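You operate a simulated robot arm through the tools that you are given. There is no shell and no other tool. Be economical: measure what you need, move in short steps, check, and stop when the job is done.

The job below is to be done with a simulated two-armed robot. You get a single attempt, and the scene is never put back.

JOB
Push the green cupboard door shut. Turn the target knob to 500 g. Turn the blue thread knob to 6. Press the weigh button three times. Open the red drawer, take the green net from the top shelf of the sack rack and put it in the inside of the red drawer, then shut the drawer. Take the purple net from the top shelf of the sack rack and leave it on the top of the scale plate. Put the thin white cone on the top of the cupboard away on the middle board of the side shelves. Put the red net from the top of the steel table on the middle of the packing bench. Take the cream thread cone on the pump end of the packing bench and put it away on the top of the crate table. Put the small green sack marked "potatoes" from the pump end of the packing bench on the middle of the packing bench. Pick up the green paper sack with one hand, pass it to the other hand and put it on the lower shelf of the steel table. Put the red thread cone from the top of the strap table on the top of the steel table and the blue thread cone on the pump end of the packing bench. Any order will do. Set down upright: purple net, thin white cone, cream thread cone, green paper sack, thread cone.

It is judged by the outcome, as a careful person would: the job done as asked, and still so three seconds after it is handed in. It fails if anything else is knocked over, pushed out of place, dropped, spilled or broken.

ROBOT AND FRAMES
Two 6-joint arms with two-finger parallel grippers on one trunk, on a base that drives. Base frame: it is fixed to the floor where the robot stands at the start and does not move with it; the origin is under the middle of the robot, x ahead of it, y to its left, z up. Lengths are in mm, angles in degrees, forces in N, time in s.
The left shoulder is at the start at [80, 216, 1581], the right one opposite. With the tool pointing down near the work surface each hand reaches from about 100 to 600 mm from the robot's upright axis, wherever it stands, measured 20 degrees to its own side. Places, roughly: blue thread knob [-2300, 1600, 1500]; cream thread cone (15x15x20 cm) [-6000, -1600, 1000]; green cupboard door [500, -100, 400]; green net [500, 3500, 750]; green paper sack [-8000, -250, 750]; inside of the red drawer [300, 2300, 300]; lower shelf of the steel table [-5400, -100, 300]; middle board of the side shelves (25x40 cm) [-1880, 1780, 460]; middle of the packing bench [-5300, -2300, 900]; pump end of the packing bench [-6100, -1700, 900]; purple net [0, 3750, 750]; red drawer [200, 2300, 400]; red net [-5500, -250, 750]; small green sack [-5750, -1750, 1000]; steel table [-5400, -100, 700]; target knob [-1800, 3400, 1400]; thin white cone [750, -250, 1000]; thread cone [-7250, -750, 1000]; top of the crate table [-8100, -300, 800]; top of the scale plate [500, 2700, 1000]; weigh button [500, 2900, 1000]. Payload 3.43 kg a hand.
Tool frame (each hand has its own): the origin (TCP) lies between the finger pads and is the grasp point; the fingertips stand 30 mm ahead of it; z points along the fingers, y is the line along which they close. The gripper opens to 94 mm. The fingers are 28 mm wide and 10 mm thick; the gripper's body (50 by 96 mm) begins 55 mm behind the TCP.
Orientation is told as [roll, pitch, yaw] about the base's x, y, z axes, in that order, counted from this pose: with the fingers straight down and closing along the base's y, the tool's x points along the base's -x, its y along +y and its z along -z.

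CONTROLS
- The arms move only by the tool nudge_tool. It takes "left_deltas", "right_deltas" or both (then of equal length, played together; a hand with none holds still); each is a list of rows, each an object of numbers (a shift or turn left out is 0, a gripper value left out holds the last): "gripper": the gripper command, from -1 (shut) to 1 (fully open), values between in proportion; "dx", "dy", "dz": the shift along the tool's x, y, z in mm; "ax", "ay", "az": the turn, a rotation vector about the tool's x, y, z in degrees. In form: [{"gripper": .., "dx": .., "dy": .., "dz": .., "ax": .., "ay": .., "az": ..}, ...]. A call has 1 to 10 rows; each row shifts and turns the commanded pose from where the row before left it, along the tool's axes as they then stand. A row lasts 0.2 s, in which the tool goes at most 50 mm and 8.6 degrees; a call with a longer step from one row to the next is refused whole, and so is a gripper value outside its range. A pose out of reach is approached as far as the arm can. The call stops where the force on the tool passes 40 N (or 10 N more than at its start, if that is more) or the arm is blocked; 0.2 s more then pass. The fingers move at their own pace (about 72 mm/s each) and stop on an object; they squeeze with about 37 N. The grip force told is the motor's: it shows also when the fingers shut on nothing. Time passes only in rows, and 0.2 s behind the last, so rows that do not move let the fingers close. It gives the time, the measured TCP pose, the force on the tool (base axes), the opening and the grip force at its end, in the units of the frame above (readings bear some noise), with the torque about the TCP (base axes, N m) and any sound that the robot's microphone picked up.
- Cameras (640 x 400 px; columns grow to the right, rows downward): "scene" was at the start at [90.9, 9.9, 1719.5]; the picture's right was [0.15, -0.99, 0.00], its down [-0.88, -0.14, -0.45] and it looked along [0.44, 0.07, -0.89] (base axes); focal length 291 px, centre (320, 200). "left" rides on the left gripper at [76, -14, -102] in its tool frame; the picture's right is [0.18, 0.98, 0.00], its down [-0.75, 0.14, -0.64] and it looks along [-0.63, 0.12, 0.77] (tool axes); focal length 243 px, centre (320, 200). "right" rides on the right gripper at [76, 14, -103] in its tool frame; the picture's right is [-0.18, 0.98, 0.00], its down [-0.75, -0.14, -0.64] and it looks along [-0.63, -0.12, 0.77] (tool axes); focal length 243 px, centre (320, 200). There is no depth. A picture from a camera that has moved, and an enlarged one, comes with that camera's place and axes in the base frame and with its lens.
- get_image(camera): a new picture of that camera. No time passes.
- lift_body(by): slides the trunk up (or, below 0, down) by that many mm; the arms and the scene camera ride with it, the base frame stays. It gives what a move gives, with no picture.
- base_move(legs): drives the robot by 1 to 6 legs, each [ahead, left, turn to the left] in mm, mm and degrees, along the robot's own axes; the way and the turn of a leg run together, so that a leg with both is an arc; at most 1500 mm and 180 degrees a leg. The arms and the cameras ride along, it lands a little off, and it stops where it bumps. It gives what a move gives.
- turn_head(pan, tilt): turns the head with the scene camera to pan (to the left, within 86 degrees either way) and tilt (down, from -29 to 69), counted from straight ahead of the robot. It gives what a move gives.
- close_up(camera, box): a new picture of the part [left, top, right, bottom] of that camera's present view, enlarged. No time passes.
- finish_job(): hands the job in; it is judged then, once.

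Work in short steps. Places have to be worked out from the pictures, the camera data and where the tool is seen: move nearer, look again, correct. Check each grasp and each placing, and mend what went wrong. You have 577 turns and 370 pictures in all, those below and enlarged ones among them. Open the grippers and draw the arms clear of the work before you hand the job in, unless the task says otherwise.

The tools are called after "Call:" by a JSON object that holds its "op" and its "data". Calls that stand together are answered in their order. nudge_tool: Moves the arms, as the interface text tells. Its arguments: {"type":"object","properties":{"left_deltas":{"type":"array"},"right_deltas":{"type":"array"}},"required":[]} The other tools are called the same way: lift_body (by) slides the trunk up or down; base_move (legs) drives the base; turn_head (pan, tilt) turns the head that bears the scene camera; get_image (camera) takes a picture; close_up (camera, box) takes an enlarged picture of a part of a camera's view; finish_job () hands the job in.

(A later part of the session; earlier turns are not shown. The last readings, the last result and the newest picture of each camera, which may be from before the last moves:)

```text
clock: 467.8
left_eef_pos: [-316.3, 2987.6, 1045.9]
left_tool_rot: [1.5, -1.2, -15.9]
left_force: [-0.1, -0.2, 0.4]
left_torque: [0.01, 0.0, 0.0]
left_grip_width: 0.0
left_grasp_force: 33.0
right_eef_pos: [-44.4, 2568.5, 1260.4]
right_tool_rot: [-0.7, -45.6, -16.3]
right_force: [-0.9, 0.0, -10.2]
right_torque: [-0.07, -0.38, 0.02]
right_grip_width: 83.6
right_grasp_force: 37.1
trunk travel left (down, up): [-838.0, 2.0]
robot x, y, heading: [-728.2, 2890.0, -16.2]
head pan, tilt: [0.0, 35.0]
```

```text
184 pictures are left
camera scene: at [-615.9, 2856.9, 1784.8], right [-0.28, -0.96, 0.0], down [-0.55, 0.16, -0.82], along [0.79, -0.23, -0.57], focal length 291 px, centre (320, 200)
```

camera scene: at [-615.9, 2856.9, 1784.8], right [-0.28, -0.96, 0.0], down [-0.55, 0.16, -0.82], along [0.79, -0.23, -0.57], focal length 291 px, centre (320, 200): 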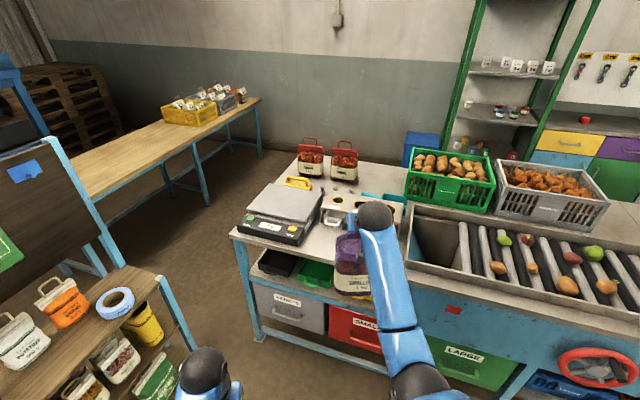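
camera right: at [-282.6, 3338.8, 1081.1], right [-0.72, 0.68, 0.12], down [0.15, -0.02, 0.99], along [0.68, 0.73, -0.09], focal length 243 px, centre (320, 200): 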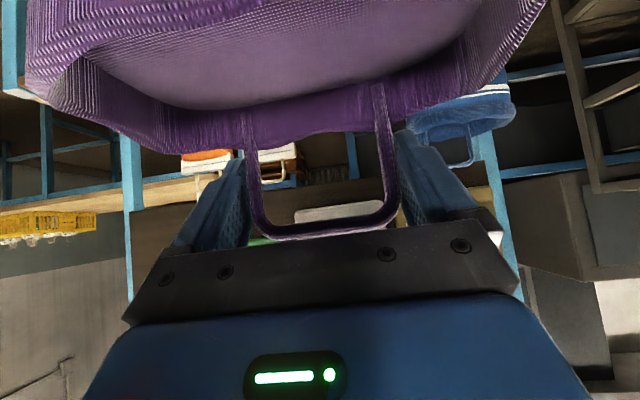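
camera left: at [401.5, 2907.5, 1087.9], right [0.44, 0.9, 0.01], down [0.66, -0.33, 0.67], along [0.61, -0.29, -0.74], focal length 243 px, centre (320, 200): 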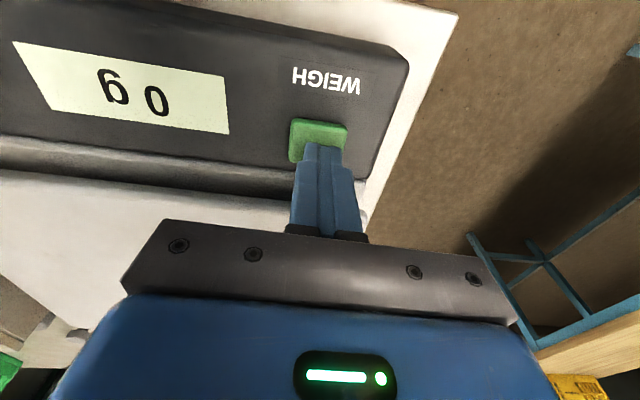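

I move left and ahead toward the scale, then verify.

Call:
{"op": "base_move", "data": {"legs": [[0, 252, 0], [380, 0, 0]]}}

Call:
{"op": "get_image", "data": {"camera": "scene"}}

Call:
{"op": "get_image", "data": {"camera": "right"}}

```text
clock: 471.6
left_eef_pos: [115.4, 3114.4, 1046.0]
left_tool_rot: [1.6, -1.3, -15.9]
left_force: [0.0, 0.3, 0.0]
left_torque: [-0.01, 0.0, 0.0]
left_grip_width: 0.0
left_grasp_force: 32.9
right_eef_pos: [386.1, 2695.2, 1261.4]
right_tool_rot: [-0.6, -45.8, -16.4]
right_force: [-0.3, 0.0, -10.1]
right_torque: [-0.06, -0.36, 0.0]
right_grip_width: 83.4
right_grasp_force: 36.7
trunk travel left (down, up): [-838.0, 2.0]
robot x, y, heading: [-292.8, 3017.0, -16.3]
head pan, tilt: [0.0, 35.0]
```

```text
183 pictures are left
camera scene: at [-185.8, 2984.5, 1785.2], right [-0.28, -0.96, 0.0], down [-0.55, 0.16, -0.82], along [0.79, -0.23, -0.57], focal length 291 px, centre (320, 200)
```

scene: 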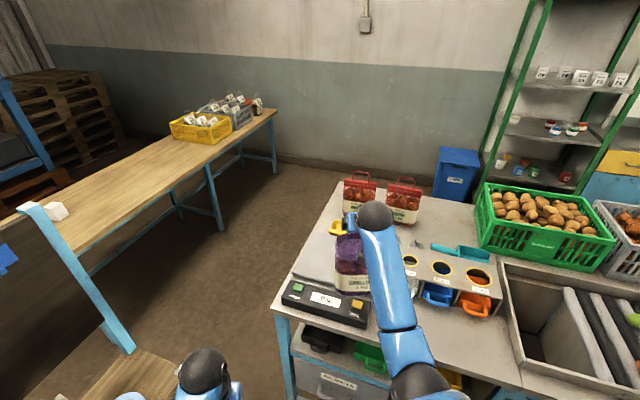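

```text
182 pictures are left
camera right: at [268.3, 2746.0, 1277.1], right [0.41, 0.9, 0.12], down [0.02, -0.15, 0.99], along [0.91, -0.4, -0.08], focal length 243 px, centre (320, 200)
```

right: 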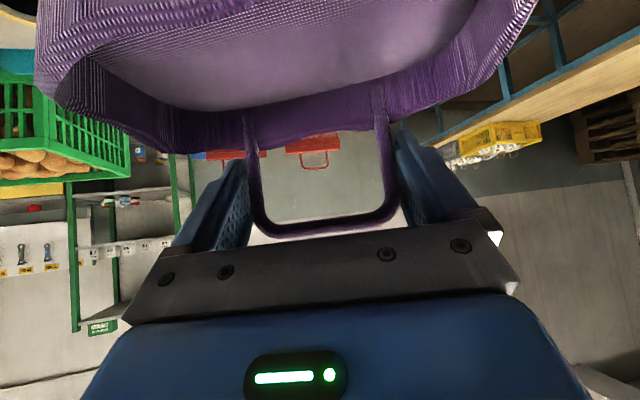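

Call:
{"op": "close_up", "data": {"camera": "scene", "box": [270, 190, 430, 340]}}

```text
2.67 times, centred on (350, 265) of scene
camera zoom: at [-185.8, 2984.5, 1785.2], right [-0.28, -0.96, 0.0], down [-0.55, 0.16, -0.82], along [0.79, -0.23, -0.57], focal length 775 px, centre (240, 27)
```

zoom: 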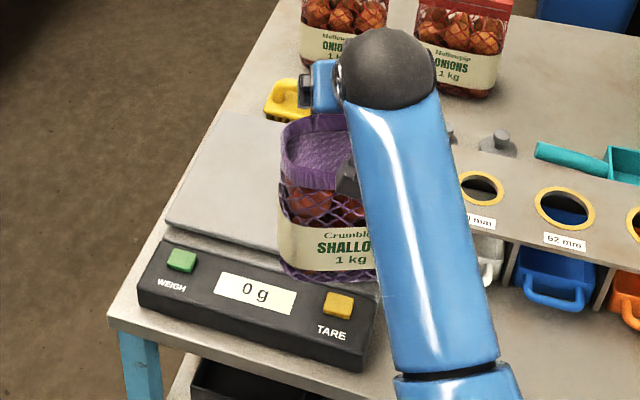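

Plate centre ≈[527,2694,977]. The net's body sits ~50 mm nearer than the handle, so I go 185 ahead and 38 left.

Call:
{"op": "base_move", "data": {"legs": [[185, 38, 0]]}}

Call:
{"op": "close_up", "data": {"camera": "scene", "box": [230, 170, 450, 370]}}

```text
clock: 473.2
left_eef_pos: [300.0, 3099.7, 1046.5]
left_tool_rot: [1.5, -1.3, -15.9]
left_force: [-0.4, 0.7, 0.2]
left_torque: [-0.02, -0.01, -0.03]
left_grip_width: 0.0
left_grasp_force: 32.7
right_eef_pos: [571.1, 2681.4, 1262.0]
right_tool_rot: [-0.6, -45.8, -16.4]
right_force: [-1.2, 0.1, -9.9]
right_torque: [-0.06, -0.33, 0.0]
right_grip_width: 83.4
right_grasp_force: 37.5
trunk travel left (down, up): [-838.0, 2.0]
robot x, y, heading: [-105.5, 3002.2, -16.2]
head pan, tilt: [0.0, 35.0]
```

```text
2.00 times, centred on (340, 270) of scene
camera zoom: at [-0.3, 2969.1, 1785.3], right [-0.28, -0.96, 0.0], down [-0.55, 0.16, -0.82], along [0.79, -0.23, -0.57], focal length 581 px, centre (280, 60)
```

zoom: 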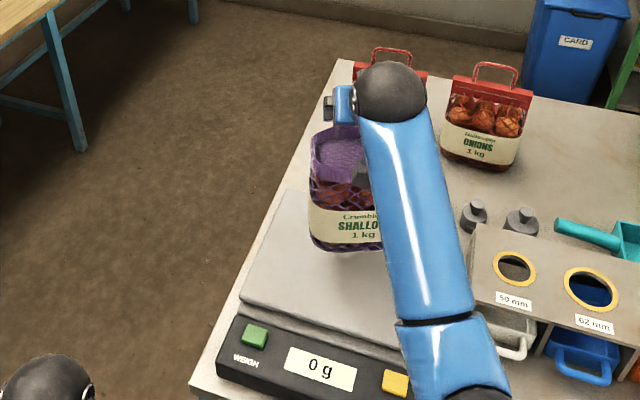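

Position looks right. I lower in steps until contact.

Call:
{"op": "nudge_tool", "data": {"right_deltas": [{"dx": 14, "dz": 14}, {"dx": 14, "dz": 14}, {"dx": 10, "dz": 10}]}}

Call:
{"op": "close_up", "data": {"camera": "scene", "box": [230, 170, 450, 370]}}

```text
clock: 474.0
left_eef_pos: [304.6, 3100.3, 1044.4]
left_tool_rot: [1.5, -1.0, -15.8]
left_force: [-0.2, 0.0, 0.0]
left_torque: [0.03, -0.02, -0.03]
left_grip_width: 0.1
left_grasp_force: 33.1
right_eef_pos: [575.0, 2680.6, 1204.7]
right_tool_rot: [-0.7, -45.5, -16.2]
right_force: [1.6, -0.3, -10.0]
right_torque: [-0.04, -0.37, -0.01]
right_grip_width: 83.2
right_grasp_force: 36.5
trunk travel left (down, up): [-838.0, 2.0]
robot x, y, heading: [-109.2, 3000.2, -16.0]
head pan, tilt: [0.0, 35.0]
```

```text
2.00 times, centred on (340, 270) of scene
camera zoom: at [5.0, 2968.7, 1784.9], right [-0.28, -0.96, 0.0], down [-0.55, 0.16, -0.82], along [0.79, -0.23, -0.57], focal length 581 px, centre (280, 60)
```

zoom: 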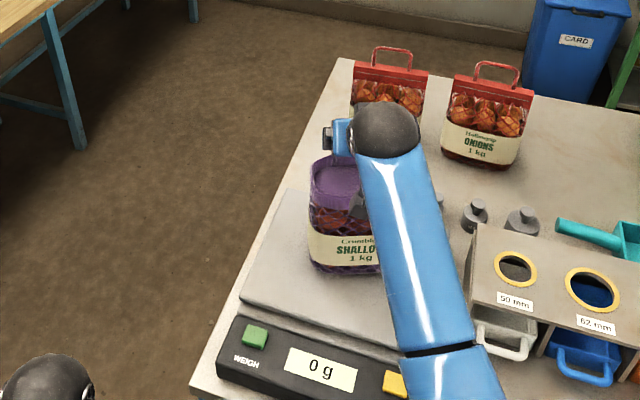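

Call:
{"op": "nudge_tool", "data": {"right_deltas": [{"dx": 5, "dz": 5}, {"dx": 4, "dz": 4}, {"dx": 3, "dz": 3}, {"dx": 3, "dz": 3}, {"dx": 3, "dz": 3}]}}

```text
clock: 475.2
left_eef_pos: [300.9, 3099.6, 1047.4]
left_tool_rot: [1.6, -1.3, -15.8]
left_force: [-0.4, 0.5, -0.3]
left_torque: [0.01, 0.02, 0.0]
left_grip_width: 0.3
left_grasp_force: 33.0
right_eef_pos: [575.4, 2680.0, 1187.3]
right_tool_rot: [-0.3, -46.4, -16.5]
right_force: [4.3, -5.3, 18.1]
right_torque: [1.32, 0.28, -0.12]
right_grip_width: 83.2
right_grasp_force: 36.9
trunk travel left (down, up): [-838.0, 2.0]
robot x, y, heading: [-109.3, 3000.7, -16.1]
head pan, tilt: [0.0, 35.0]
```

Contact on the plate. I ease up 3 mm and open the fingers.

Call:
{"op": "nudge_tool", "data": {"right_deltas": [{"dx": -2, "dz": -2}, {"gripper": 1}, {"gripper": 1}, {}]}}

Call:
{"op": "close_up", "data": {"camera": "scene", "box": [230, 170, 450, 370]}}

Call:
{"op": "get_image", "data": {"camera": "right"}}

```text
clock: 476.2
left_eef_pos: [302.1, 3101.7, 1044.8]
left_tool_rot: [1.4, -1.2, -15.8]
left_force: [0.9, -0.4, -0.4]
left_torque: [0.01, 0.02, -0.01]
left_grip_width: 0.1
left_grasp_force: 32.9
right_eef_pos: [575.2, 2682.8, 1186.8]
right_tool_rot: [-0.7, -45.9, -16.1]
right_force: [8.6, -2.1, 18.2]
right_torque: [-0.89, -0.08, 0.6]
right_grip_width: 93.7
right_grasp_force: 0.0
trunk travel left (down, up): [-838.0, 2.0]
robot x, y, heading: [-109.8, 3003.7, -16.3]
head pan, tilt: [0.0, 35.0]
```

```text
2.00 times, centred on (340, 270) of scene
camera zoom: at [3.6, 2971.4, 1785.1], right [-0.28, -0.96, 0.0], down [-0.55, 0.16, -0.82], along [0.79, -0.23, -0.57], focal length 581 px, centre (280, 60)
```

zoom: 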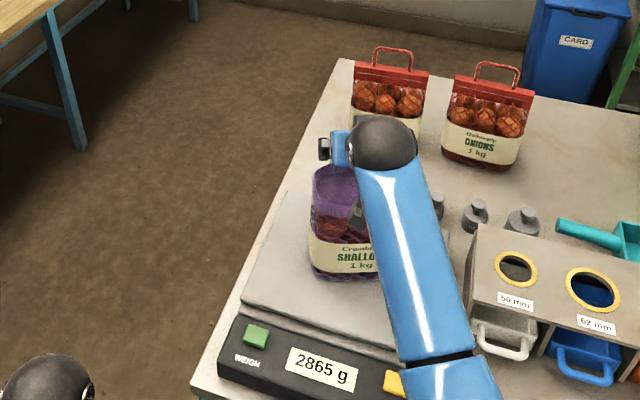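

```text
177 pictures are left
camera right: at [458.3, 2732.2, 1200.4], right [0.4, 0.91, 0.12], down [0.02, -0.14, 0.99], along [0.91, -0.4, -0.08], focal length 243 px, centre (320, 200)
```

right: 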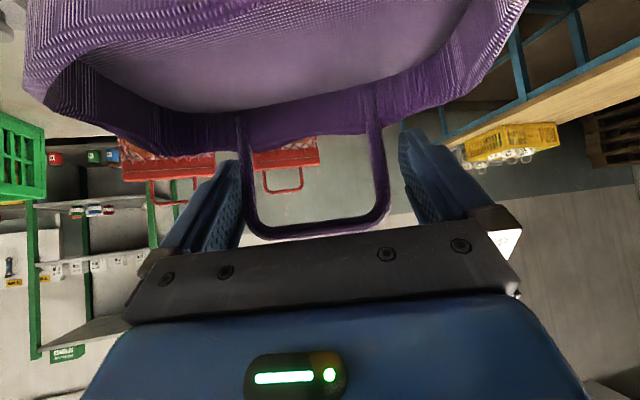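

The scale reads extra load, so the hand still rests on the handle. I centre by 3 mm and rise slowly.

Call:
{"op": "nudge_tool", "data": {"right_deltas": [{"dx": -3, "dz": -3, "dy": -2}, {"dx": -3, "dz": -3, "dy": -1}, {"dx": -4, "dz": -4}]}}

Call:
{"op": "get_image", "data": {"camera": "right"}}

```text
clock: 477.0
left_eef_pos: [302.9, 3098.4, 1045.2]
left_tool_rot: [1.4, -1.1, -15.9]
left_force: [-1.1, -0.5, 0.2]
left_torque: [-0.03, 0.02, -0.02]
left_grip_width: 0.1
left_grasp_force: 32.8
right_eef_pos: [573.1, 2677.1, 1196.1]
right_tool_rot: [-0.5, -45.4, -16.4]
right_force: [0.2, -0.3, 0.1]
right_torque: [0.0, 0.01, 0.01]
right_grip_width: 94.0
right_grasp_force: 0.1
trunk travel left (down, up): [-838.0, 2.0]
robot x, y, heading: [-109.1, 2998.8, -16.2]
head pan, tilt: [0.0, 35.0]
```

```text
176 pictures are left
camera right: at [455.9, 2727.1, 1212.1], right [0.41, 0.9, 0.12], down [0.03, -0.15, 0.99], along [0.91, -0.4, -0.09], focal length 243 px, centre (320, 200)
```

right: 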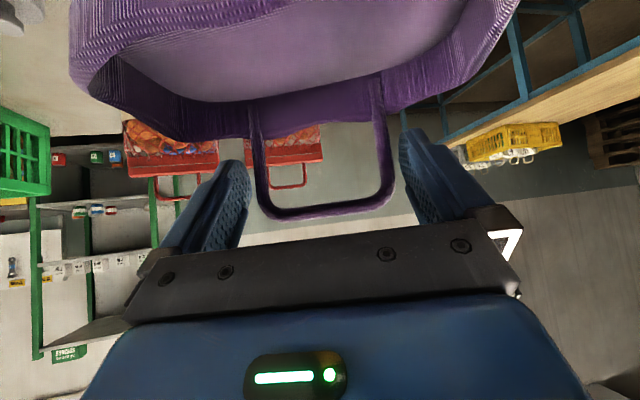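

Free. I rise clear and then retreat.

Call:
{"op": "nudge_tool", "data": {"right_deltas": [{"dx": -12, "dz": -12}, {"dx": -14, "dz": -14}, {"dx": -14, "dz": -14}, {"dx": -10, "dz": -10}]}}

Call:
{"op": "base_move", "data": {"legs": [[-350, 0, 0]]}}

Call:
{"op": "close_up", "data": {"camera": "scene", "box": [220, 130, 460, 330]}}

```text
clock: 478.0
left_eef_pos: [303.8, 3101.9, 1045.4]
left_tool_rot: [1.5, -1.2, -15.7]
left_force: [-0.3, -0.2, -0.4]
left_torque: [0.01, 0.04, 0.02]
left_grip_width: 0.0
left_grasp_force: 33.1
right_eef_pos: [574.3, 2678.8, 1269.5]
right_tool_rot: [-0.6, -45.7, -16.2]
right_force: [0.4, 0.0, -0.3]
right_torque: [0.01, 0.0, -0.01]
right_grip_width: 94.3
right_grasp_force: 0.0
trunk travel left (down, up): [-838.0, 2.0]
robot x, y, heading: [-104.8, 3001.9, -16.1]
head pan, tilt: [0.0, 35.0]
```

```text
clock: 480.2
left_eef_pos: [-31.0, 3197.7, 1043.6]
left_tool_rot: [1.5, -1.1, -15.8]
left_force: [0.5, -0.2, 0.2]
left_torque: [0.03, -0.01, 0.04]
left_grip_width: 0.0
left_grasp_force: 32.6
right_eef_pos: [240.5, 2776.1, 1267.2]
right_tool_rot: [-0.7, -45.5, -16.2]
right_force: [0.7, 0.0, 0.3]
right_torque: [0.0, 0.0, -0.01]
right_grip_width: 94.2
right_grasp_force: 0.0
trunk travel left (down, up): [-838.0, 2.0]
robot x, y, heading: [-446.5, 3100.4, -16.1]
head pan, tilt: [0.0, 35.0]
```

```text
2.00 times, centred on (340, 230) of scene
camera zoom: at [-327.9, 3066.3, 1784.6], right [-0.28, -0.96, 0.0], down [-0.55, 0.16, -0.82], along [0.78, -0.23, -0.58], focal length 581 px, centre (280, 140)
```

zoom: 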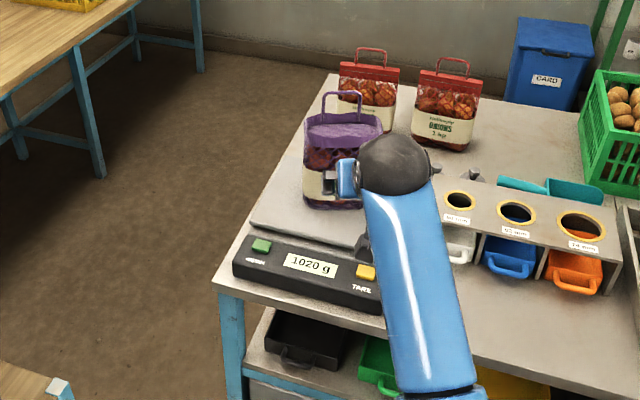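

The purple net stands on the plate (1020 g). Now I fold the right hand in for the long drive west.

Call:
{"op": "nudge_tool", "data": {"right_deltas": [{"dx": 32, "dz": -25}, {"dx": 32, "dz": -25}, {"dx": 32, "dz": -25}, {"dx": 32, "dz": -25}, {"dx": 32, "dz": -20}, {"ay": 8.5, "dx": 20}, {"ay": 8.5, "dx": 20}, {"ay": 8.5, "dx": 15}, {"ay": 8.5}, {"ay": 8.5}]}}

Call:
{"op": "nudge_tool", "data": {"right_deltas": [{"ay": 3, "dz": 20, "dx": 30}, {"dx": 30, "dz": 20}, {"dx": 30, "dz": 20}, {"dx": 30}]}}

Call:
{"op": "base_move", "data": {"legs": [[0, -280, 0], [0, 0, -109.5]]}}

Call:
{"op": "turn_head", "data": {"pan": 0, "tilt": 25}}

Call:
{"op": "get_image", "data": {"camera": "scene"}}

```text
clock: 482.4
left_eef_pos: [-31.5, 3197.8, 1043.7]
left_tool_rot: [1.4, -1.1, -15.8]
left_force: [-0.5, 0.7, -0.2]
left_torque: [-0.01, 0.03, 0.0]
left_grip_width: 0.1
left_grasp_force: 33.1
right_eef_pos: [54.8, 2839.0, 1098.4]
right_tool_rot: [-0.3, -3.1, -16.7]
right_force: [-0.1, -0.6, 0.2]
right_torque: [0.0, -0.03, 0.0]
right_grip_width: 93.9
right_grasp_force: 0.1
right hand out of reach, approached as far as the arm can: row 8, 9, 10
trunk travel left (down, up): [-838.0, 2.0]
robot x, y, heading: [-445.8, 3100.0, -16.1]
head pan, tilt: [0.0, 35.0]
```

```text
clock: 483.4
left_eef_pos: [-34.9, 3197.9, 1045.6]
left_tool_rot: [1.5, -1.3, -15.7]
left_force: [-0.5, 0.3, 0.3]
left_torque: [0.01, 0.01, 0.01]
left_grip_width: 0.1
left_grasp_force: 33.1
right_eef_pos: [-60.5, 2871.9, 1034.6]
right_tool_rot: [-0.3, -0.4, -16.7]
right_force: [0.2, -0.2, 0.8]
right_torque: [-0.01, 0.03, -0.01]
right_grip_width: 94.0
right_grasp_force: 0.0
right hand out of reach, approached as far as the arm can: row 1
trunk travel left (down, up): [-838.0, 2.0]
robot x, y, heading: [-445.9, 3100.7, -15.9]
head pan, tilt: [0.0, 35.0]
```

```text
clock: 489.9
left_eef_pos: [-556.1, 2405.7, 1045.6]
left_tool_rot: [1.5, -1.3, -123.6]
left_force: [-0.3, -0.3, 0.4]
left_torque: [-0.03, 0.05, 0.0]
left_grip_width: 0.3
left_grasp_force: 32.9
right_eef_pos: [-857.9, 2530.9, 1031.9]
right_tool_rot: [-0.5, -0.1, -124.6]
right_force: [0.1, -0.3, -1.5]
right_torque: [-0.03, -0.02, -0.01]
right_grip_width: 94.1
right_grasp_force: 0.1
trunk travel left (down, up): [-838.0, 2.0]
robot x, y, heading: [-525.3, 2826.0, -124.1]
head pan, tilt: [0.0, 35.0]
```

```text
clock: 490.6
left_eef_pos: [-556.0, 2406.7, 1043.7]
left_tool_rot: [1.6, -1.2, -123.6]
left_force: [0.3, -0.1, 0.0]
left_torque: [-0.03, 0.02, -0.04]
left_grip_width: 0.0
left_grasp_force: 32.9
right_eef_pos: [-858.1, 2529.1, 1032.8]
right_tool_rot: [-0.4, -0.2, -124.5]
right_force: [0.2, -0.2, 1.1]
right_torque: [0.01, -0.02, 0.0]
right_grip_width: 94.0
right_grasp_force: 0.0
trunk travel left (down, up): [-838.0, 2.0]
robot x, y, heading: [-521.2, 2827.9, -123.9]
head pan, tilt: [0.0, 25.0]
```

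```text
174 pictures are left
camera scene: at [-593.2, 2726.8, 1800.7], right [-0.83, 0.56, 0.0], down [0.24, 0.35, -0.91], along [-0.51, -0.75, -0.42], focal length 291 px, centre (320, 200)
```

scene: 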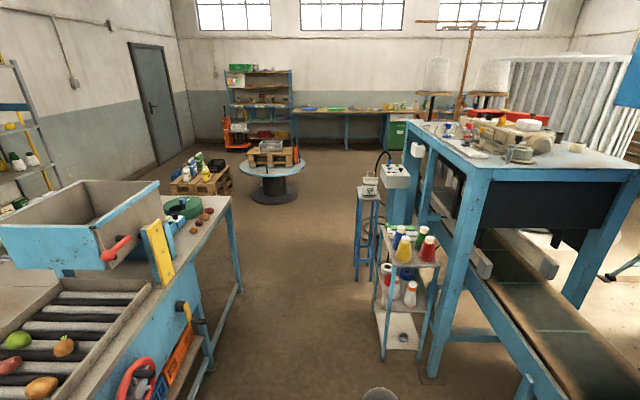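

I drive down the corridor to the open area and look west.

Call:
{"op": "base_move", "data": {"legs": [[1400, 190, 0], [1400, 0, 0]]}}

Call:
{"op": "turn_head", "data": {"pan": -45, "tilt": 15}}

Call:
{"op": "get_image", "data": {"camera": "scene"}}

Call:
{"op": "turn_head", "data": {"pan": 0, "tilt": 20}}

Call:
{"op": "get_image", "data": {"camera": "scene"}}

```text
clock: 504.4
left_eef_pos: [-1920.7, -62.5, 1046.4]
left_tool_rot: [1.5, -1.2, -121.6]
left_force: [1.1, -0.7, 0.1]
left_torque: [0.0, -0.01, -0.03]
left_grip_width: 0.0
left_grasp_force: 32.6
right_eef_pos: [-2227.2, 51.1, 1033.2]
right_tool_rot: [-0.5, -0.2, -122.5]
right_force: [0.7, 0.7, 0.6]
right_torque: [-0.01, 0.03, -0.03]
right_grip_width: 93.9
right_grasp_force: 0.0
trunk travel left (down, up): [-838.0, 2.0]
robot x, y, heading: [-1902.8, 360.4, -121.9]
head pan, tilt: [0.0, 25.0]
```

```text
clock: 505.5
left_eef_pos: [-1921.2, -63.0, 1045.5]
left_tool_rot: [1.5, -1.2, -121.5]
left_force: [-0.3, 0.3, -0.4]
left_torque: [0.03, 0.0, 0.02]
left_grip_width: 0.0
left_grasp_force: 33.2
right_eef_pos: [-2228.1, 49.9, 1034.4]
right_tool_rot: [-0.4, -0.2, -122.5]
right_force: [-0.2, 0.2, 0.5]
right_torque: [0.01, 0.03, 0.05]
right_grip_width: 93.9
right_grasp_force: 0.1
trunk travel left (down, up): [-838.0, 2.0]
robot x, y, heading: [-1900.1, 363.4, -121.8]
head pan, tilt: [-45.0, 15.0]
```

```text
173 pictures are left
camera scene: at [-2011.7, 312.8, 1817.0], right [-0.23, 0.97, 0.0], down [0.25, 0.06, -0.97], along [-0.94, -0.22, -0.26], focal length 291 px, centre (320, 200)
```

scene: 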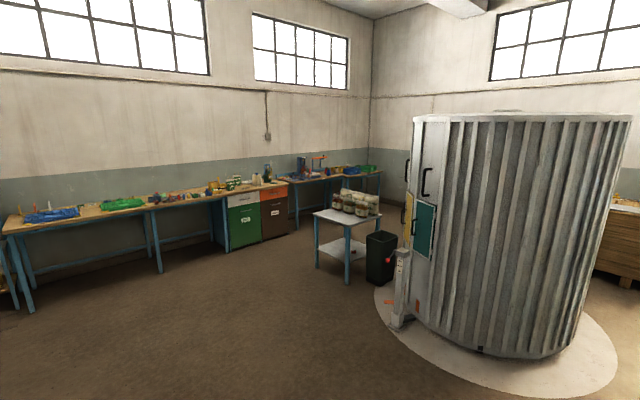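

```text
clock: 506.6
left_eef_pos: [-1922.7, -63.2, 1045.8]
left_tool_rot: [1.5, -1.2, -121.5]
left_force: [-0.6, -0.2, 0.5]
left_torque: [0.02, 0.0, -0.02]
left_grip_width: 0.0
left_grasp_force: 32.9
right_eef_pos: [-2228.0, 50.3, 1033.3]
right_tool_rot: [-0.4, -0.2, -122.4]
right_force: [-0.1, -0.6, -0.6]
right_torque: [0.0, 0.01, 0.0]
right_grip_width: 94.3
right_grasp_force: 0.0
trunk travel left (down, up): [-838.0, 2.0]
robot x, y, heading: [-1905.2, 359.6, -122.1]
head pan, tilt: [0.0, 20.0]
```

```text
172 pictures are left
camera scene: at [-1970.1, 254.7, 1808.8], right [-0.85, 0.53, 0.0], down [0.18, 0.29, -0.94], along [-0.5, -0.8, -0.34], focal length 291 px, centre (320, 200)
```

scene: 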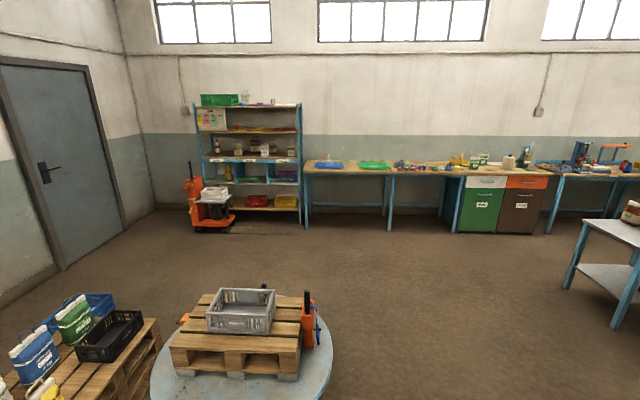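

The packing bench, strap and crate tables stand in line along the far wall, the steel table in front. I drive toward the packing bench.

Call:
{"op": "base_move", "data": {"legs": [[0, 0, -3.5], [0, -1250, 0], [1300, 0, 0], [1200, -300, 0]]}}

Call:
{"op": "turn_head", "data": {"pan": -10, "tilt": 20}}

Call:
{"op": "get_image", "data": {"camera": "scene"}}

```text
clock: 511.3
left_eef_pos: [-2647.5, 426.1, 1044.4]
left_tool_rot: [1.0, -1.3, -126.3]
left_force: [-0.3, -0.5, -0.6]
left_torque: [0.01, -0.04, 0.02]
left_grip_width: 0.1
left_grasp_force: 33.3
right_eef_pos: [-2943.8, 566.2, 1032.5]
right_tool_rot: [-0.9, -0.2, -127.2]
right_force: [-0.3, -0.5, 0.6]
right_torque: [-0.02, -0.04, 0.0]
right_grip_width: 94.0
right_grasp_force: 0.2
trunk travel left (down, up): [-838.0, 2.0]
robot x, y, heading: [-2598.6, 857.2, -126.8]
head pan, tilt: [0.0, 20.0]
stopped in leg 2: the robot was blocked; the commanded pose is now the measured one
```

```text
clock: 512.1
left_eef_pos: [-2646.6, 426.0, 1043.2]
left_tool_rot: [0.6, -1.2, -126.1]
left_force: [0.4, 0.4, 0.0]
left_torque: [0.0, 0.03, 0.0]
left_grip_width: 0.1
left_grasp_force: 33.3
right_eef_pos: [-2942.3, 564.5, 1033.5]
right_tool_rot: [-1.2, -0.1, -127.2]
right_force: [-0.1, -0.6, -0.8]
right_torque: [0.03, -0.04, 0.01]
right_grip_width: 94.3
right_grasp_force: 0.1
trunk travel left (down, up): [-838.0, 2.0]
robot x, y, heading: [-2604.6, 853.6, -126.5]
head pan, tilt: [-10.0, 20.0]
```

```text
171 pictures are left
camera scene: at [-2673.8, 751.5, 1808.4], right [-0.69, 0.73, 0.01], down [0.24, 0.24, -0.94], along [-0.69, -0.64, -0.34], focal length 291 px, centre (320, 200)
```

scene: 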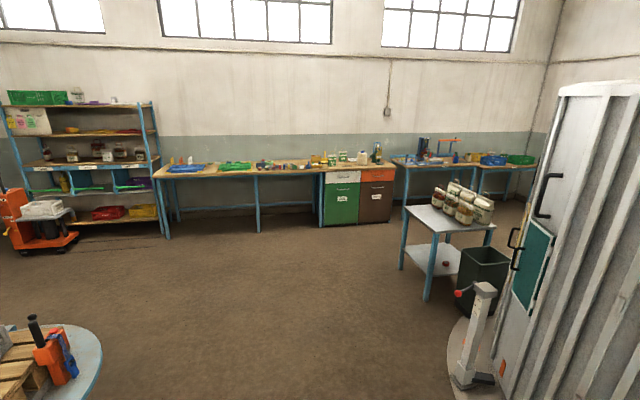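

Something on the right blocked me; I check what I touched.

Call:
{"op": "turn_head", "data": {"pan": -86, "tilt": 40}}

Call:
{"op": "get_image", "data": {"camera": "scene"}}

```text
clock: 513.5
left_eef_pos: [-2645.2, 425.2, 1042.2]
left_tool_rot: [0.7, -1.2, -126.2]
left_force: [0.1, -0.4, 0.2]
left_torque: [-0.01, 0.02, 0.03]
left_grip_width: 0.1
left_grasp_force: 32.9
right_eef_pos: [-2942.3, 563.7, 1034.0]
right_tool_rot: [-1.3, -0.1, -127.0]
right_force: [1.0, 0.4, -0.2]
right_torque: [0.02, -0.01, -0.02]
right_grip_width: 94.0
right_grasp_force: 0.0
trunk travel left (down, up): [-838.0, 2.0]
robot x, y, heading: [-2602.9, 852.0, -126.5]
head pan, tilt: [-85.9, 40.0]
```

```text
170 pictures are left
camera scene: at [-2677.2, 861.0, 1778.4], right [0.54, 0.84, 0.0], down [0.53, -0.34, -0.77], along [-0.65, 0.42, -0.63], focal length 291 px, centre (320, 200)
```

scene: 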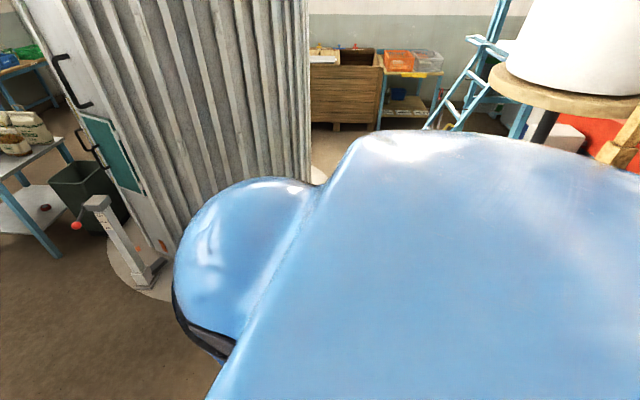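

I move away to the left and go ahead through the middle.

Call:
{"op": "base_move", "data": {"legs": [[0, 280, 1], [1450, 0, 0], [1000, -250, 0]]}}

Call:
{"op": "turn_head", "data": {"pan": -80, "tilt": 20}}

Call:
{"op": "get_image", "data": {"camera": "scene"}}

Call:
{"op": "turn_head", "data": {"pan": -20, "tilt": 25}}

Call:
{"op": "get_image", "data": {"camera": "scene"}}

```text
clock: 527.2
left_eef_pos: [-4020.0, -1593.8, 1046.7]
left_tool_rot: [1.5, -1.3, -124.3]
left_force: [0.3, -0.7, 0.2]
left_torque: [0.01, -0.04, -0.02]
left_grip_width: 0.0
left_grasp_force: 33.1
right_eef_pos: [-4320.1, -1464.9, 1033.1]
right_tool_rot: [-0.4, -0.2, -125.4]
right_force: [-0.4, -0.3, -0.1]
right_torque: [-0.02, 0.03, -0.01]
right_grip_width: 94.1
right_grasp_force: 0.1
trunk travel left (down, up): [-838.0, 2.0]
robot x, y, heading: [-3980.2, -1174.2, -124.8]
head pan, tilt: [-85.9, 40.0]
```

```text
clock: 528.0
left_eef_pos: [-4020.5, -1594.8, 1045.7]
left_tool_rot: [1.5, -1.3, -124.4]
left_force: [-0.2, 0.3, 0.1]
left_torque: [0.03, -0.01, -0.01]
left_grip_width: 0.5
left_grasp_force: 32.7
right_eef_pos: [-4320.7, -1465.7, 1032.1]
right_tool_rot: [-0.6, 0.0, -125.3]
right_force: [-0.8, -0.1, 0.5]
right_torque: [0.01, -0.01, -0.01]
right_grip_width: 93.8
right_grasp_force: 0.1
trunk travel left (down, up): [-838.0, 2.0]
robot x, y, heading: [-3982.8, -1174.7, -124.8]
head pan, tilt: [-80.0, 20.0]
```

```text
169 pictures are left
camera scene: at [-4085.3, -1158.6, 1808.8], right [0.42, 0.91, 0.0], down [0.31, -0.14, -0.94], along [-0.85, 0.39, -0.34], focal length 291 px, centre (320, 200)
```

scene: 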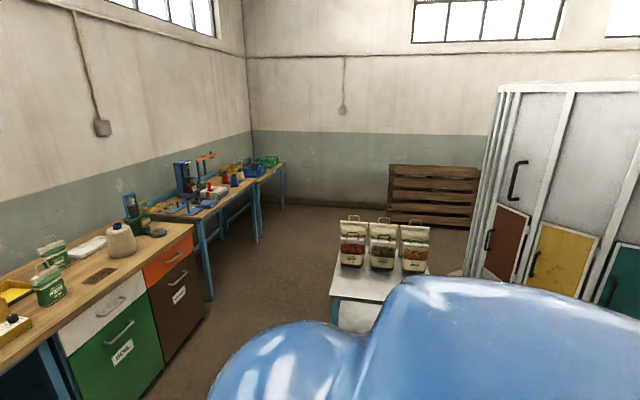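

```text
clock: 529.4
left_eef_pos: [-4019.9, -1594.1, 1046.6]
left_tool_rot: [1.5, -1.3, -124.4]
left_force: [0.3, 0.3, 0.1]
left_torque: [0.0, 0.02, -0.02]
left_grip_width: 0.0
left_grasp_force: 32.8
right_eef_pos: [-4320.9, -1464.9, 1032.6]
right_tool_rot: [-0.5, -0.1, -125.3]
right_force: [0.1, 0.1, -0.2]
right_torque: [-0.04, 0.0, 0.04]
right_grip_width: 94.2
right_grasp_force: 0.1
trunk travel left (down, up): [-838.0, 2.0]
robot x, y, heading: [-3985.3, -1171.9, -125.0]
head pan, tilt: [-20.0, 25.0]
```

```text
168 pictures are left
camera scene: at [-4075.8, -1250.6, 1800.7], right [-0.58, 0.82, 0.0], down [0.35, 0.24, -0.91], along [-0.74, -0.52, -0.42], focal length 291 px, centre (320, 200)
```

scene: 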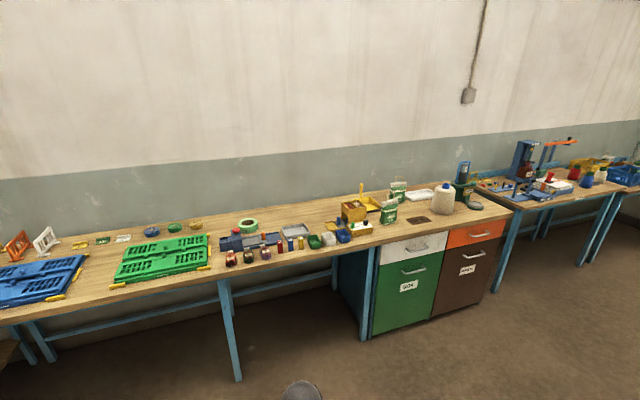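

Call:
{"op": "close_up", "data": {"camera": "scene", "box": [330, 150, 530, 260]}}

Call:
{"op": "close_up", "data": {"camera": "scene", "box": [200, 180, 400, 290]}}

```text
3.20 times, centred on (430, 205) of scene
camera zoom: at [-4075.8, -1250.6, 1800.7], right [-0.58, 0.82, 0.0], down [0.35, 0.24, -0.91], along [-0.74, -0.52, -0.42], focal length 930 px, centre (-32, 184)
```

zoom: 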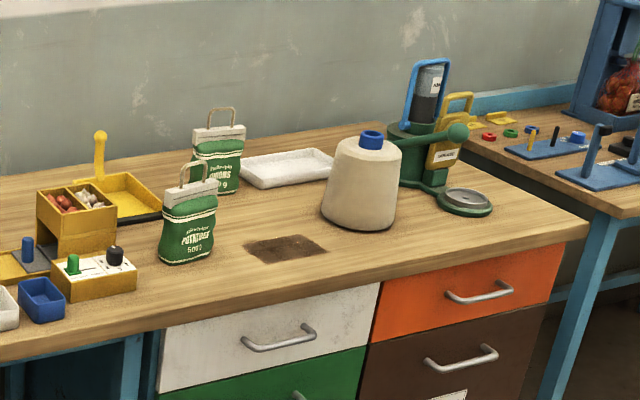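

```text
3.20 times, centred on (300, 235) of scene
camera zoom: at [-4075.8, -1250.6, 1800.7], right [-0.58, 0.82, 0.0], down [0.35, 0.24, -0.91], along [-0.74, -0.52, -0.42], focal length 930 px, centre (384, 88)
```

zoom: 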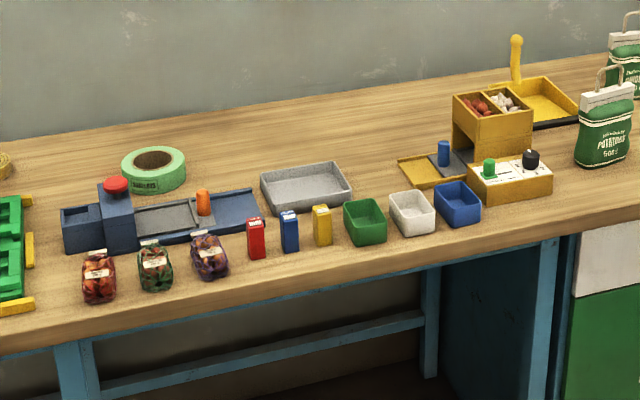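

The sack marked POTATOES is the nearer one (≈[-5628,-1816]); the cream cone stands at ≈[-5957,-1568]. I drive up in front of the sack.

Call:
{"op": "base_move", "data": {"legs": [[500, -845, 0]]}}

Call:
{"op": "nudge_tool", "data": {"right_deltas": [{"ay": -8.5, "dx": -20}, {"ay": -8.5, "dx": -20}, {"ay": -8.5, "dx": -20}, {"ay": -8.5}, {"ay": -8.5}, {"dx": -25, "dz": 10}, {"dx": -25, "dz": 10}, {"dx": -25, "dz": 10}, {"dx": -25}, {"dx": -25}]}}

Call:
{"op": "turn_head", "data": {"pan": -10, "tilt": 30}}

Call:
{"op": "get_image", "data": {"camera": "scene"}}

Call:
{"op": "get_image", "data": {"camera": "right"}}

```text
clock: 534.4
left_eef_pos: [-4990.2, -1540.0, 1046.4]
left_tool_rot: [1.4, -1.3, -124.1]
left_force: [-0.1, -0.1, -0.2]
left_torque: [0.04, -0.01, -0.03]
left_grip_width: 0.0
left_grasp_force: 33.0
right_eef_pos: [-5291.2, -1411.4, 1033.5]
right_tool_rot: [-0.5, -0.2, -125.0]
right_force: [0.0, 0.3, -0.1]
right_torque: [-0.02, 0.03, -0.03]
right_grip_width: 94.1
right_grasp_force: 0.0
trunk travel left (down, up): [-838.0, 2.0]
robot x, y, heading: [-4954.5, -1119.5, -124.9]
head pan, tilt: [-20.0, 25.0]
```

```text
clock: 536.6
left_eef_pos: [-4992.3, -1540.1, 1044.5]
left_tool_rot: [1.5, -1.2, -124.1]
left_force: [-0.6, 0.1, -0.4]
left_torque: [0.03, -0.03, -0.01]
left_grip_width: 0.1
left_grasp_force: 33.0
right_eef_pos: [-5390.0, -1552.7, 1102.8]
right_tool_rot: [-0.7, -42.6, -124.6]
right_force: [-0.2, -0.1, -0.3]
right_torque: [0.0, 0.02, -0.03]
right_grip_width: 94.0
right_grasp_force: 0.0
trunk travel left (down, up): [-838.0, 2.0]
robot x, y, heading: [-4956.7, -1114.7, -124.4]
head pan, tilt: [-20.0, 25.0]
```

```text
clock: 537.3
left_eef_pos: [-4991.2, -1539.3, 1046.4]
left_tool_rot: [1.5, -1.2, -124.1]
left_force: [0.0, -0.6, -0.2]
left_torque: [0.0, 0.0, 0.0]
left_grip_width: 0.1
left_grasp_force: 33.8
right_eef_pos: [-5388.7, -1552.4, 1103.4]
right_tool_rot: [-0.7, -42.6, -124.6]
right_force: [0.1, 0.2, 0.9]
right_torque: [0.01, 0.01, 0.01]
right_grip_width: 93.8
right_grasp_force: 0.0
trunk travel left (down, up): [-838.0, 2.0]
robot x, y, heading: [-4955.8, -1116.7, -124.7]
head pan, tilt: [-10.0, 30.0]
```

```text
165 pictures are left
camera scene: at [-5037.3, -1207.0, 1792.7], right [-0.71, 0.7, 0.0], down [0.35, 0.36, -0.87], along [-0.61, -0.62, -0.5], focal length 291 px, centre (320, 200)
```

scene: 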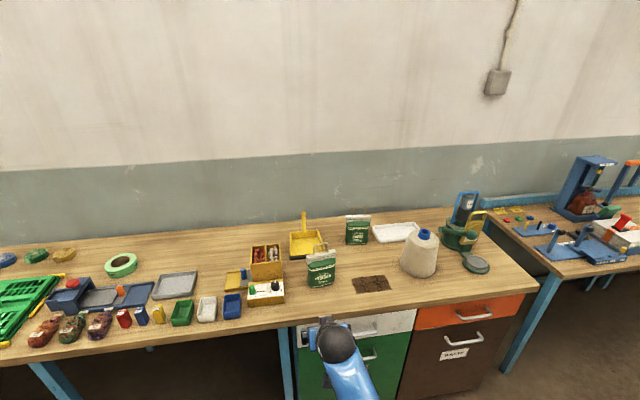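

```text
164 pictures are left
camera right: at [-5306.6, -1457.2, 1125.5], right [0.73, -0.68, 0.12], down [-0.18, -0.02, 0.98], along [-0.66, -0.74, -0.14], focal length 243 px, centre (320, 200)
```

right: 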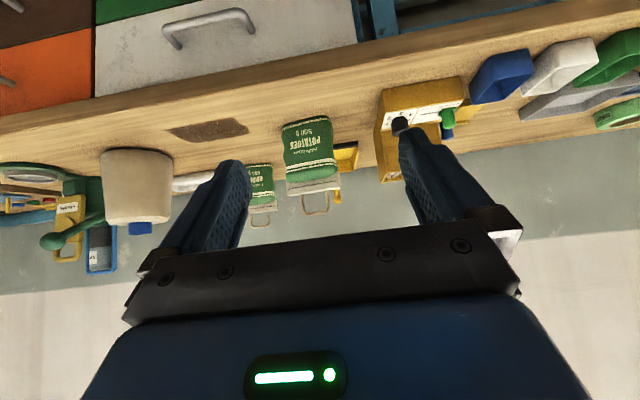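

Call:
{"op": "close_up", "data": {"camera": "scene", "box": [240, 200, 440, 320]}}

```text
3.20 times, centred on (340, 260) of scene
camera zoom: at [-5037.3, -1207.0, 1792.7], right [-0.71, 0.7, 0.0], down [0.35, 0.36, -0.87], along [-0.61, -0.62, -0.5], focal length 930 px, centre (256, 8)
```

zoom: 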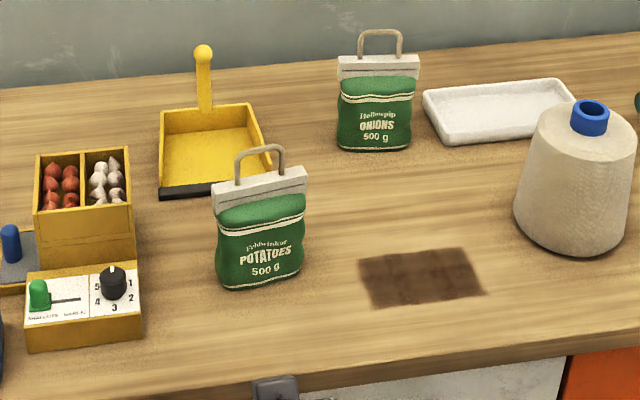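

Handle top triangulated at [-5643,-1819,1102], cuff at ≈1065. I line up (57 right), drive 285 ahead and look.

Call:
{"op": "base_move", "data": {"legs": [[280, -57, 0]]}}

Call:
{"op": "get_image", "data": {"camera": "right"}}

```text
clock: 539.3
left_eef_pos: [-5192.4, -1733.3, 1046.0]
left_tool_rot: [1.5, -1.4, -124.0]
left_force: [1.0, -1.2, -0.7]
left_torque: [0.0, 0.02, -0.02]
left_grip_width: 0.0
left_grasp_force: 33.2
right_eef_pos: [-5592.0, -1747.3, 1105.1]
right_tool_rot: [-0.7, -42.8, -124.5]
right_force: [0.8, 0.7, 0.3]
right_torque: [0.02, -0.03, 0.01]
right_grip_width: 93.9
right_grasp_force: 0.1
trunk travel left (down, up): [-838.0, 2.0]
robot x, y, heading: [-5157.8, -1309.5, -124.3]
head pan, tilt: [-10.0, 30.0]
```

```text
162 pictures are left
camera right: at [-5508.2, -1652.2, 1127.1], right [0.73, -0.67, 0.12], down [-0.18, -0.02, 0.98], along [-0.66, -0.74, -0.13], focal length 243 px, centre (320, 200)
```

right: 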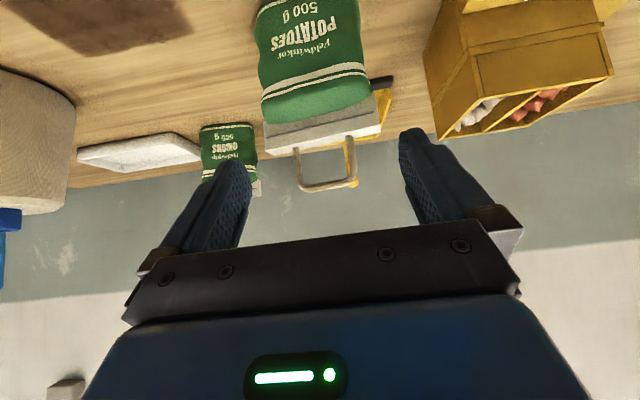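

Close alignment. I advance 84 mm (4 mm right), then check.

Call:
{"op": "nudge_tool", "data": {"right_deltas": [{"dz": 19, "dx": -20, "dy": -2}, {"dz": 19, "dx": -20, "dy": -2}, {"dz": 19, "dx": -20}]}}

Call:
{"op": "get_image", "data": {"camera": "right"}}

```text
clock: 540.1
left_eef_pos: [-5194.5, -1736.6, 1045.1]
left_tool_rot: [1.5, -1.2, -124.0]
left_force: [-0.6, -0.4, 0.0]
left_torque: [0.02, -0.03, -0.02]
left_grip_width: 0.2
left_grasp_force: 32.6
right_eef_pos: [-5645.8, -1813.6, 1101.1]
right_tool_rot: [-0.6, -42.6, -124.6]
right_force: [0.1, -0.8, -0.3]
right_torque: [0.02, -0.02, 0.02]
right_grip_width: 93.8
right_grasp_force: 0.1
trunk travel left (down, up): [-838.0, 2.0]
robot x, y, heading: [-5160.0, -1313.7, -124.6]
head pan, tilt: [-10.0, 30.0]
```

```text
161 pictures are left
camera right: at [-5562.5, -1719.8, 1123.4], right [0.73, -0.67, 0.12], down [-0.18, -0.02, 0.98], along [-0.66, -0.74, -0.14], focal length 243 px, centre (320, 200)
```

right: 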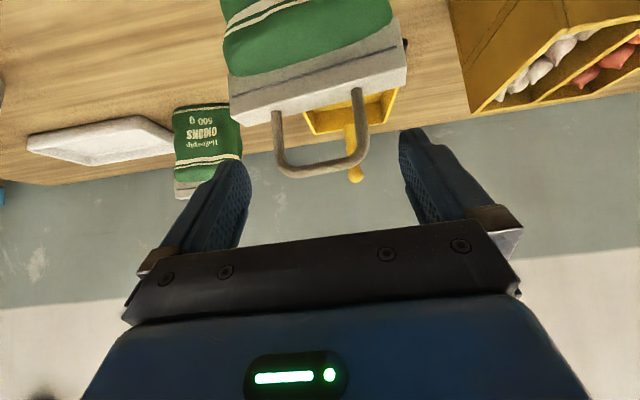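

The bar is still ~28 mm ahead and 16 lower. I advance 20, lower 5 and close.

Call:
{"op": "nudge_tool", "data": {"right_deltas": [{"dz": 8.6, "dx": -5.6}, {"dz": 8.6, "dx": -5.6}, {"gripper": -1}, {"gripper": -1}, {"gripper": -1}]}}

Call:
{"op": "get_image", "data": {"camera": "right"}}

```text
clock: 541.3
left_eef_pos: [-5194.3, -1737.3, 1045.8]
left_tool_rot: [1.5, -1.2, -124.0]
left_force: [-0.2, -0.6, -0.5]
left_torque: [-0.01, 0.0, 0.0]
left_grip_width: 0.0
left_grasp_force: 32.9
right_eef_pos: [-5656.3, -1830.9, 1097.1]
right_tool_rot: [-0.7, -42.6, -124.6]
right_force: [-0.3, -1.2, 0.6]
right_torque: [-0.16, 0.12, 0.0]
right_grip_width: 64.4
right_grasp_force: 37.1
trunk travel left (down, up): [-838.0, 2.0]
robot x, y, heading: [-5161.3, -1313.2, -124.6]
head pan, tilt: [-10.0, 30.0]
```

```text
160 pictures are left
camera right: at [-5573.8, -1735.7, 1119.0], right [0.73, -0.67, 0.12], down [-0.18, -0.02, 0.98], along [-0.66, -0.74, -0.14], focal length 243 px, centre (320, 200)
```

right: 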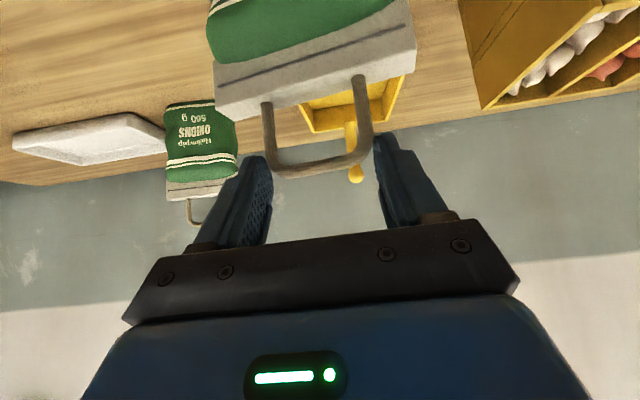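

Gripped (64 mm). I lift a little.

Call:
{"op": "nudge_tool", "data": {"right_deltas": [{"dx": -7, "dz": -7}, {"dx": -10, "dz": -10}, {"dx": -14, "dz": -14}, {}]}}

Call:
{"op": "get_image", "data": {"camera": "right"}}

Call:
{"op": "get_image", "data": {"camera": "scene"}}

```text
clock: 542.3
left_eef_pos: [-5195.2, -1735.6, 1045.0]
left_tool_rot: [1.4, -1.2, -124.0]
left_force: [0.3, 0.4, 0.0]
left_torque: [0.0, 0.01, -0.03]
left_grip_width: 0.0
left_grasp_force: 33.5
right_eef_pos: [-5656.5, -1831.0, 1140.4]
right_tool_rot: [-0.5, -42.6, -124.6]
right_force: [-0.5, -0.4, -5.6]
right_torque: [0.05, -0.04, 0.01]
right_grip_width: 64.5
right_grasp_force: 37.3
trunk travel left (down, up): [-838.0, 2.0]
robot x, y, heading: [-5160.5, -1313.1, -124.5]
head pan, tilt: [-10.0, 30.0]
```

```text
159 pictures are left
camera right: at [-5573.5, -1736.9, 1161.7], right [0.73, -0.67, 0.12], down [-0.18, -0.02, 0.98], along [-0.66, -0.74, -0.14], focal length 243 px, centre (320, 200)
```

right: 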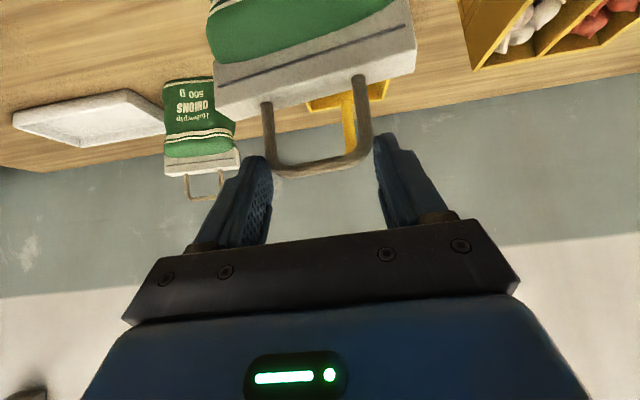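

```text
158 pictures are left
camera scene: at [-5242.2, -1404.2, 1792.6], right [-0.71, 0.7, 0.0], down [0.35, 0.36, -0.87], along [-0.61, -0.62, -0.5], focal length 291 px, centre (320, 200)
```

scene: 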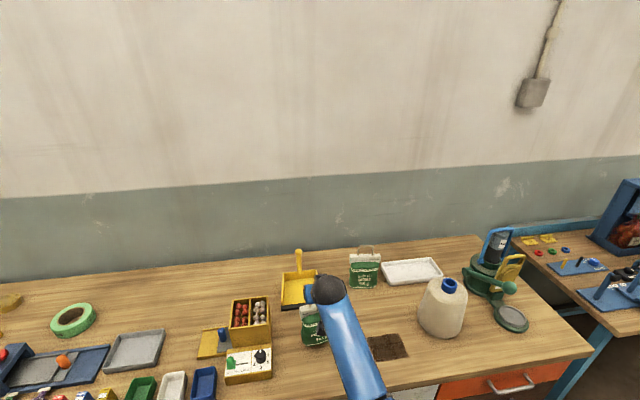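

Lifted, hanging straight. I raise it 120 mm, back off, and carry it left to the free area at the bench middle.

Call:
{"op": "nudge_tool", "data": {"right_deltas": [{"dx": -20, "dz": -22}, {"dx": -20, "dz": -22}, {"dx": -20, "dz": -22}, {"dx": -20, "dz": -22}]}}

Call:
{"op": "base_move", "data": {"legs": [[0, 422, 0]]}}

Call:
{"op": "turn_head", "data": {"pan": 0, "tilt": 40}}

Call:
{"op": "get_image", "data": {"camera": "scene"}}

```text
clock: 543.3
left_eef_pos: [-5196.7, -1737.0, 1045.5]
left_tool_rot: [1.5, -1.2, -124.0]
left_force: [0.4, 0.7, -0.5]
left_torque: [-0.02, -0.02, 0.01]
left_grip_width: 0.3
left_grasp_force: 32.5
right_eef_pos: [-5656.6, -1831.5, 1259.7]
right_tool_rot: [-0.7, -42.6, -124.4]
right_force: [-0.4, -0.6, -4.8]
right_torque: [0.06, -0.01, -0.02]
right_grip_width: 64.4
right_grasp_force: 36.8
trunk travel left (down, up): [-838.0, 2.0]
robot x, y, heading: [-5160.0, -1311.6, -124.3]
head pan, tilt: [-10.0, 30.0]
```

```text
clock: 545.9
left_eef_pos: [-4845.0, -1977.5, 1046.1]
left_tool_rot: [1.6, -1.3, -124.0]
left_force: [-0.9, -0.2, 0.9]
left_torque: [-0.01, -0.02, 0.01]
left_grip_width: 0.0
left_grasp_force: 33.1
right_eef_pos: [-5307.4, -2070.9, 1259.5]
right_tool_rot: [-0.4, -42.6, -124.7]
right_force: [0.3, 0.6, -5.2]
right_torque: [0.03, -0.01, 0.02]
right_grip_width: 64.4
right_grasp_force: 36.6
trunk travel left (down, up): [-838.0, 2.0]
robot x, y, heading: [-4802.2, -1556.4, -124.1]
head pan, tilt: [-10.0, 30.0]
```

```text
clock: 546.7
left_eef_pos: [-4843.4, -1977.1, 1045.9]
left_tool_rot: [1.5, -1.2, -124.0]
left_force: [-0.2, 0.7, -0.2]
left_torque: [0.0, -0.02, 0.02]
left_grip_width: 0.0
left_grasp_force: 32.7
right_eef_pos: [-5306.6, -2072.6, 1259.3]
right_tool_rot: [-0.6, -42.6, -124.5]
right_force: [-0.6, -0.1, -6.0]
right_torque: [0.05, -0.03, -0.02]
right_grip_width: 63.9
right_grasp_force: 37.2
trunk travel left (down, up): [-838.0, 2.0]
robot x, y, heading: [-4811.5, -1554.1, -124.4]
head pan, tilt: [0.0, 40.0]
```

```text
157 pictures are left
camera scene: at [-4875.8, -1650.1, 1777.3], right [-0.83, 0.56, 0.0], down [0.36, 0.53, -0.77], along [-0.43, -0.63, -0.64], focal length 291 px, centre (320, 200)
```

scene: 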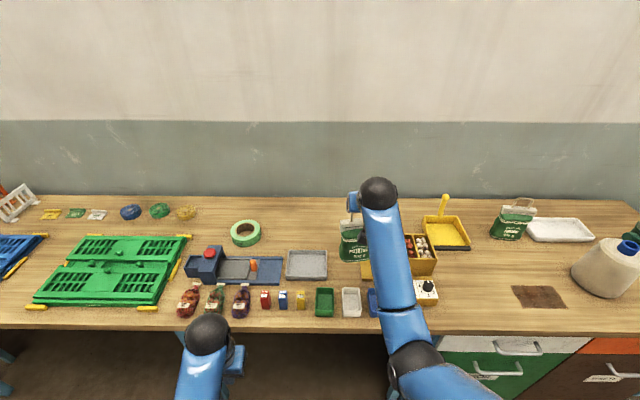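

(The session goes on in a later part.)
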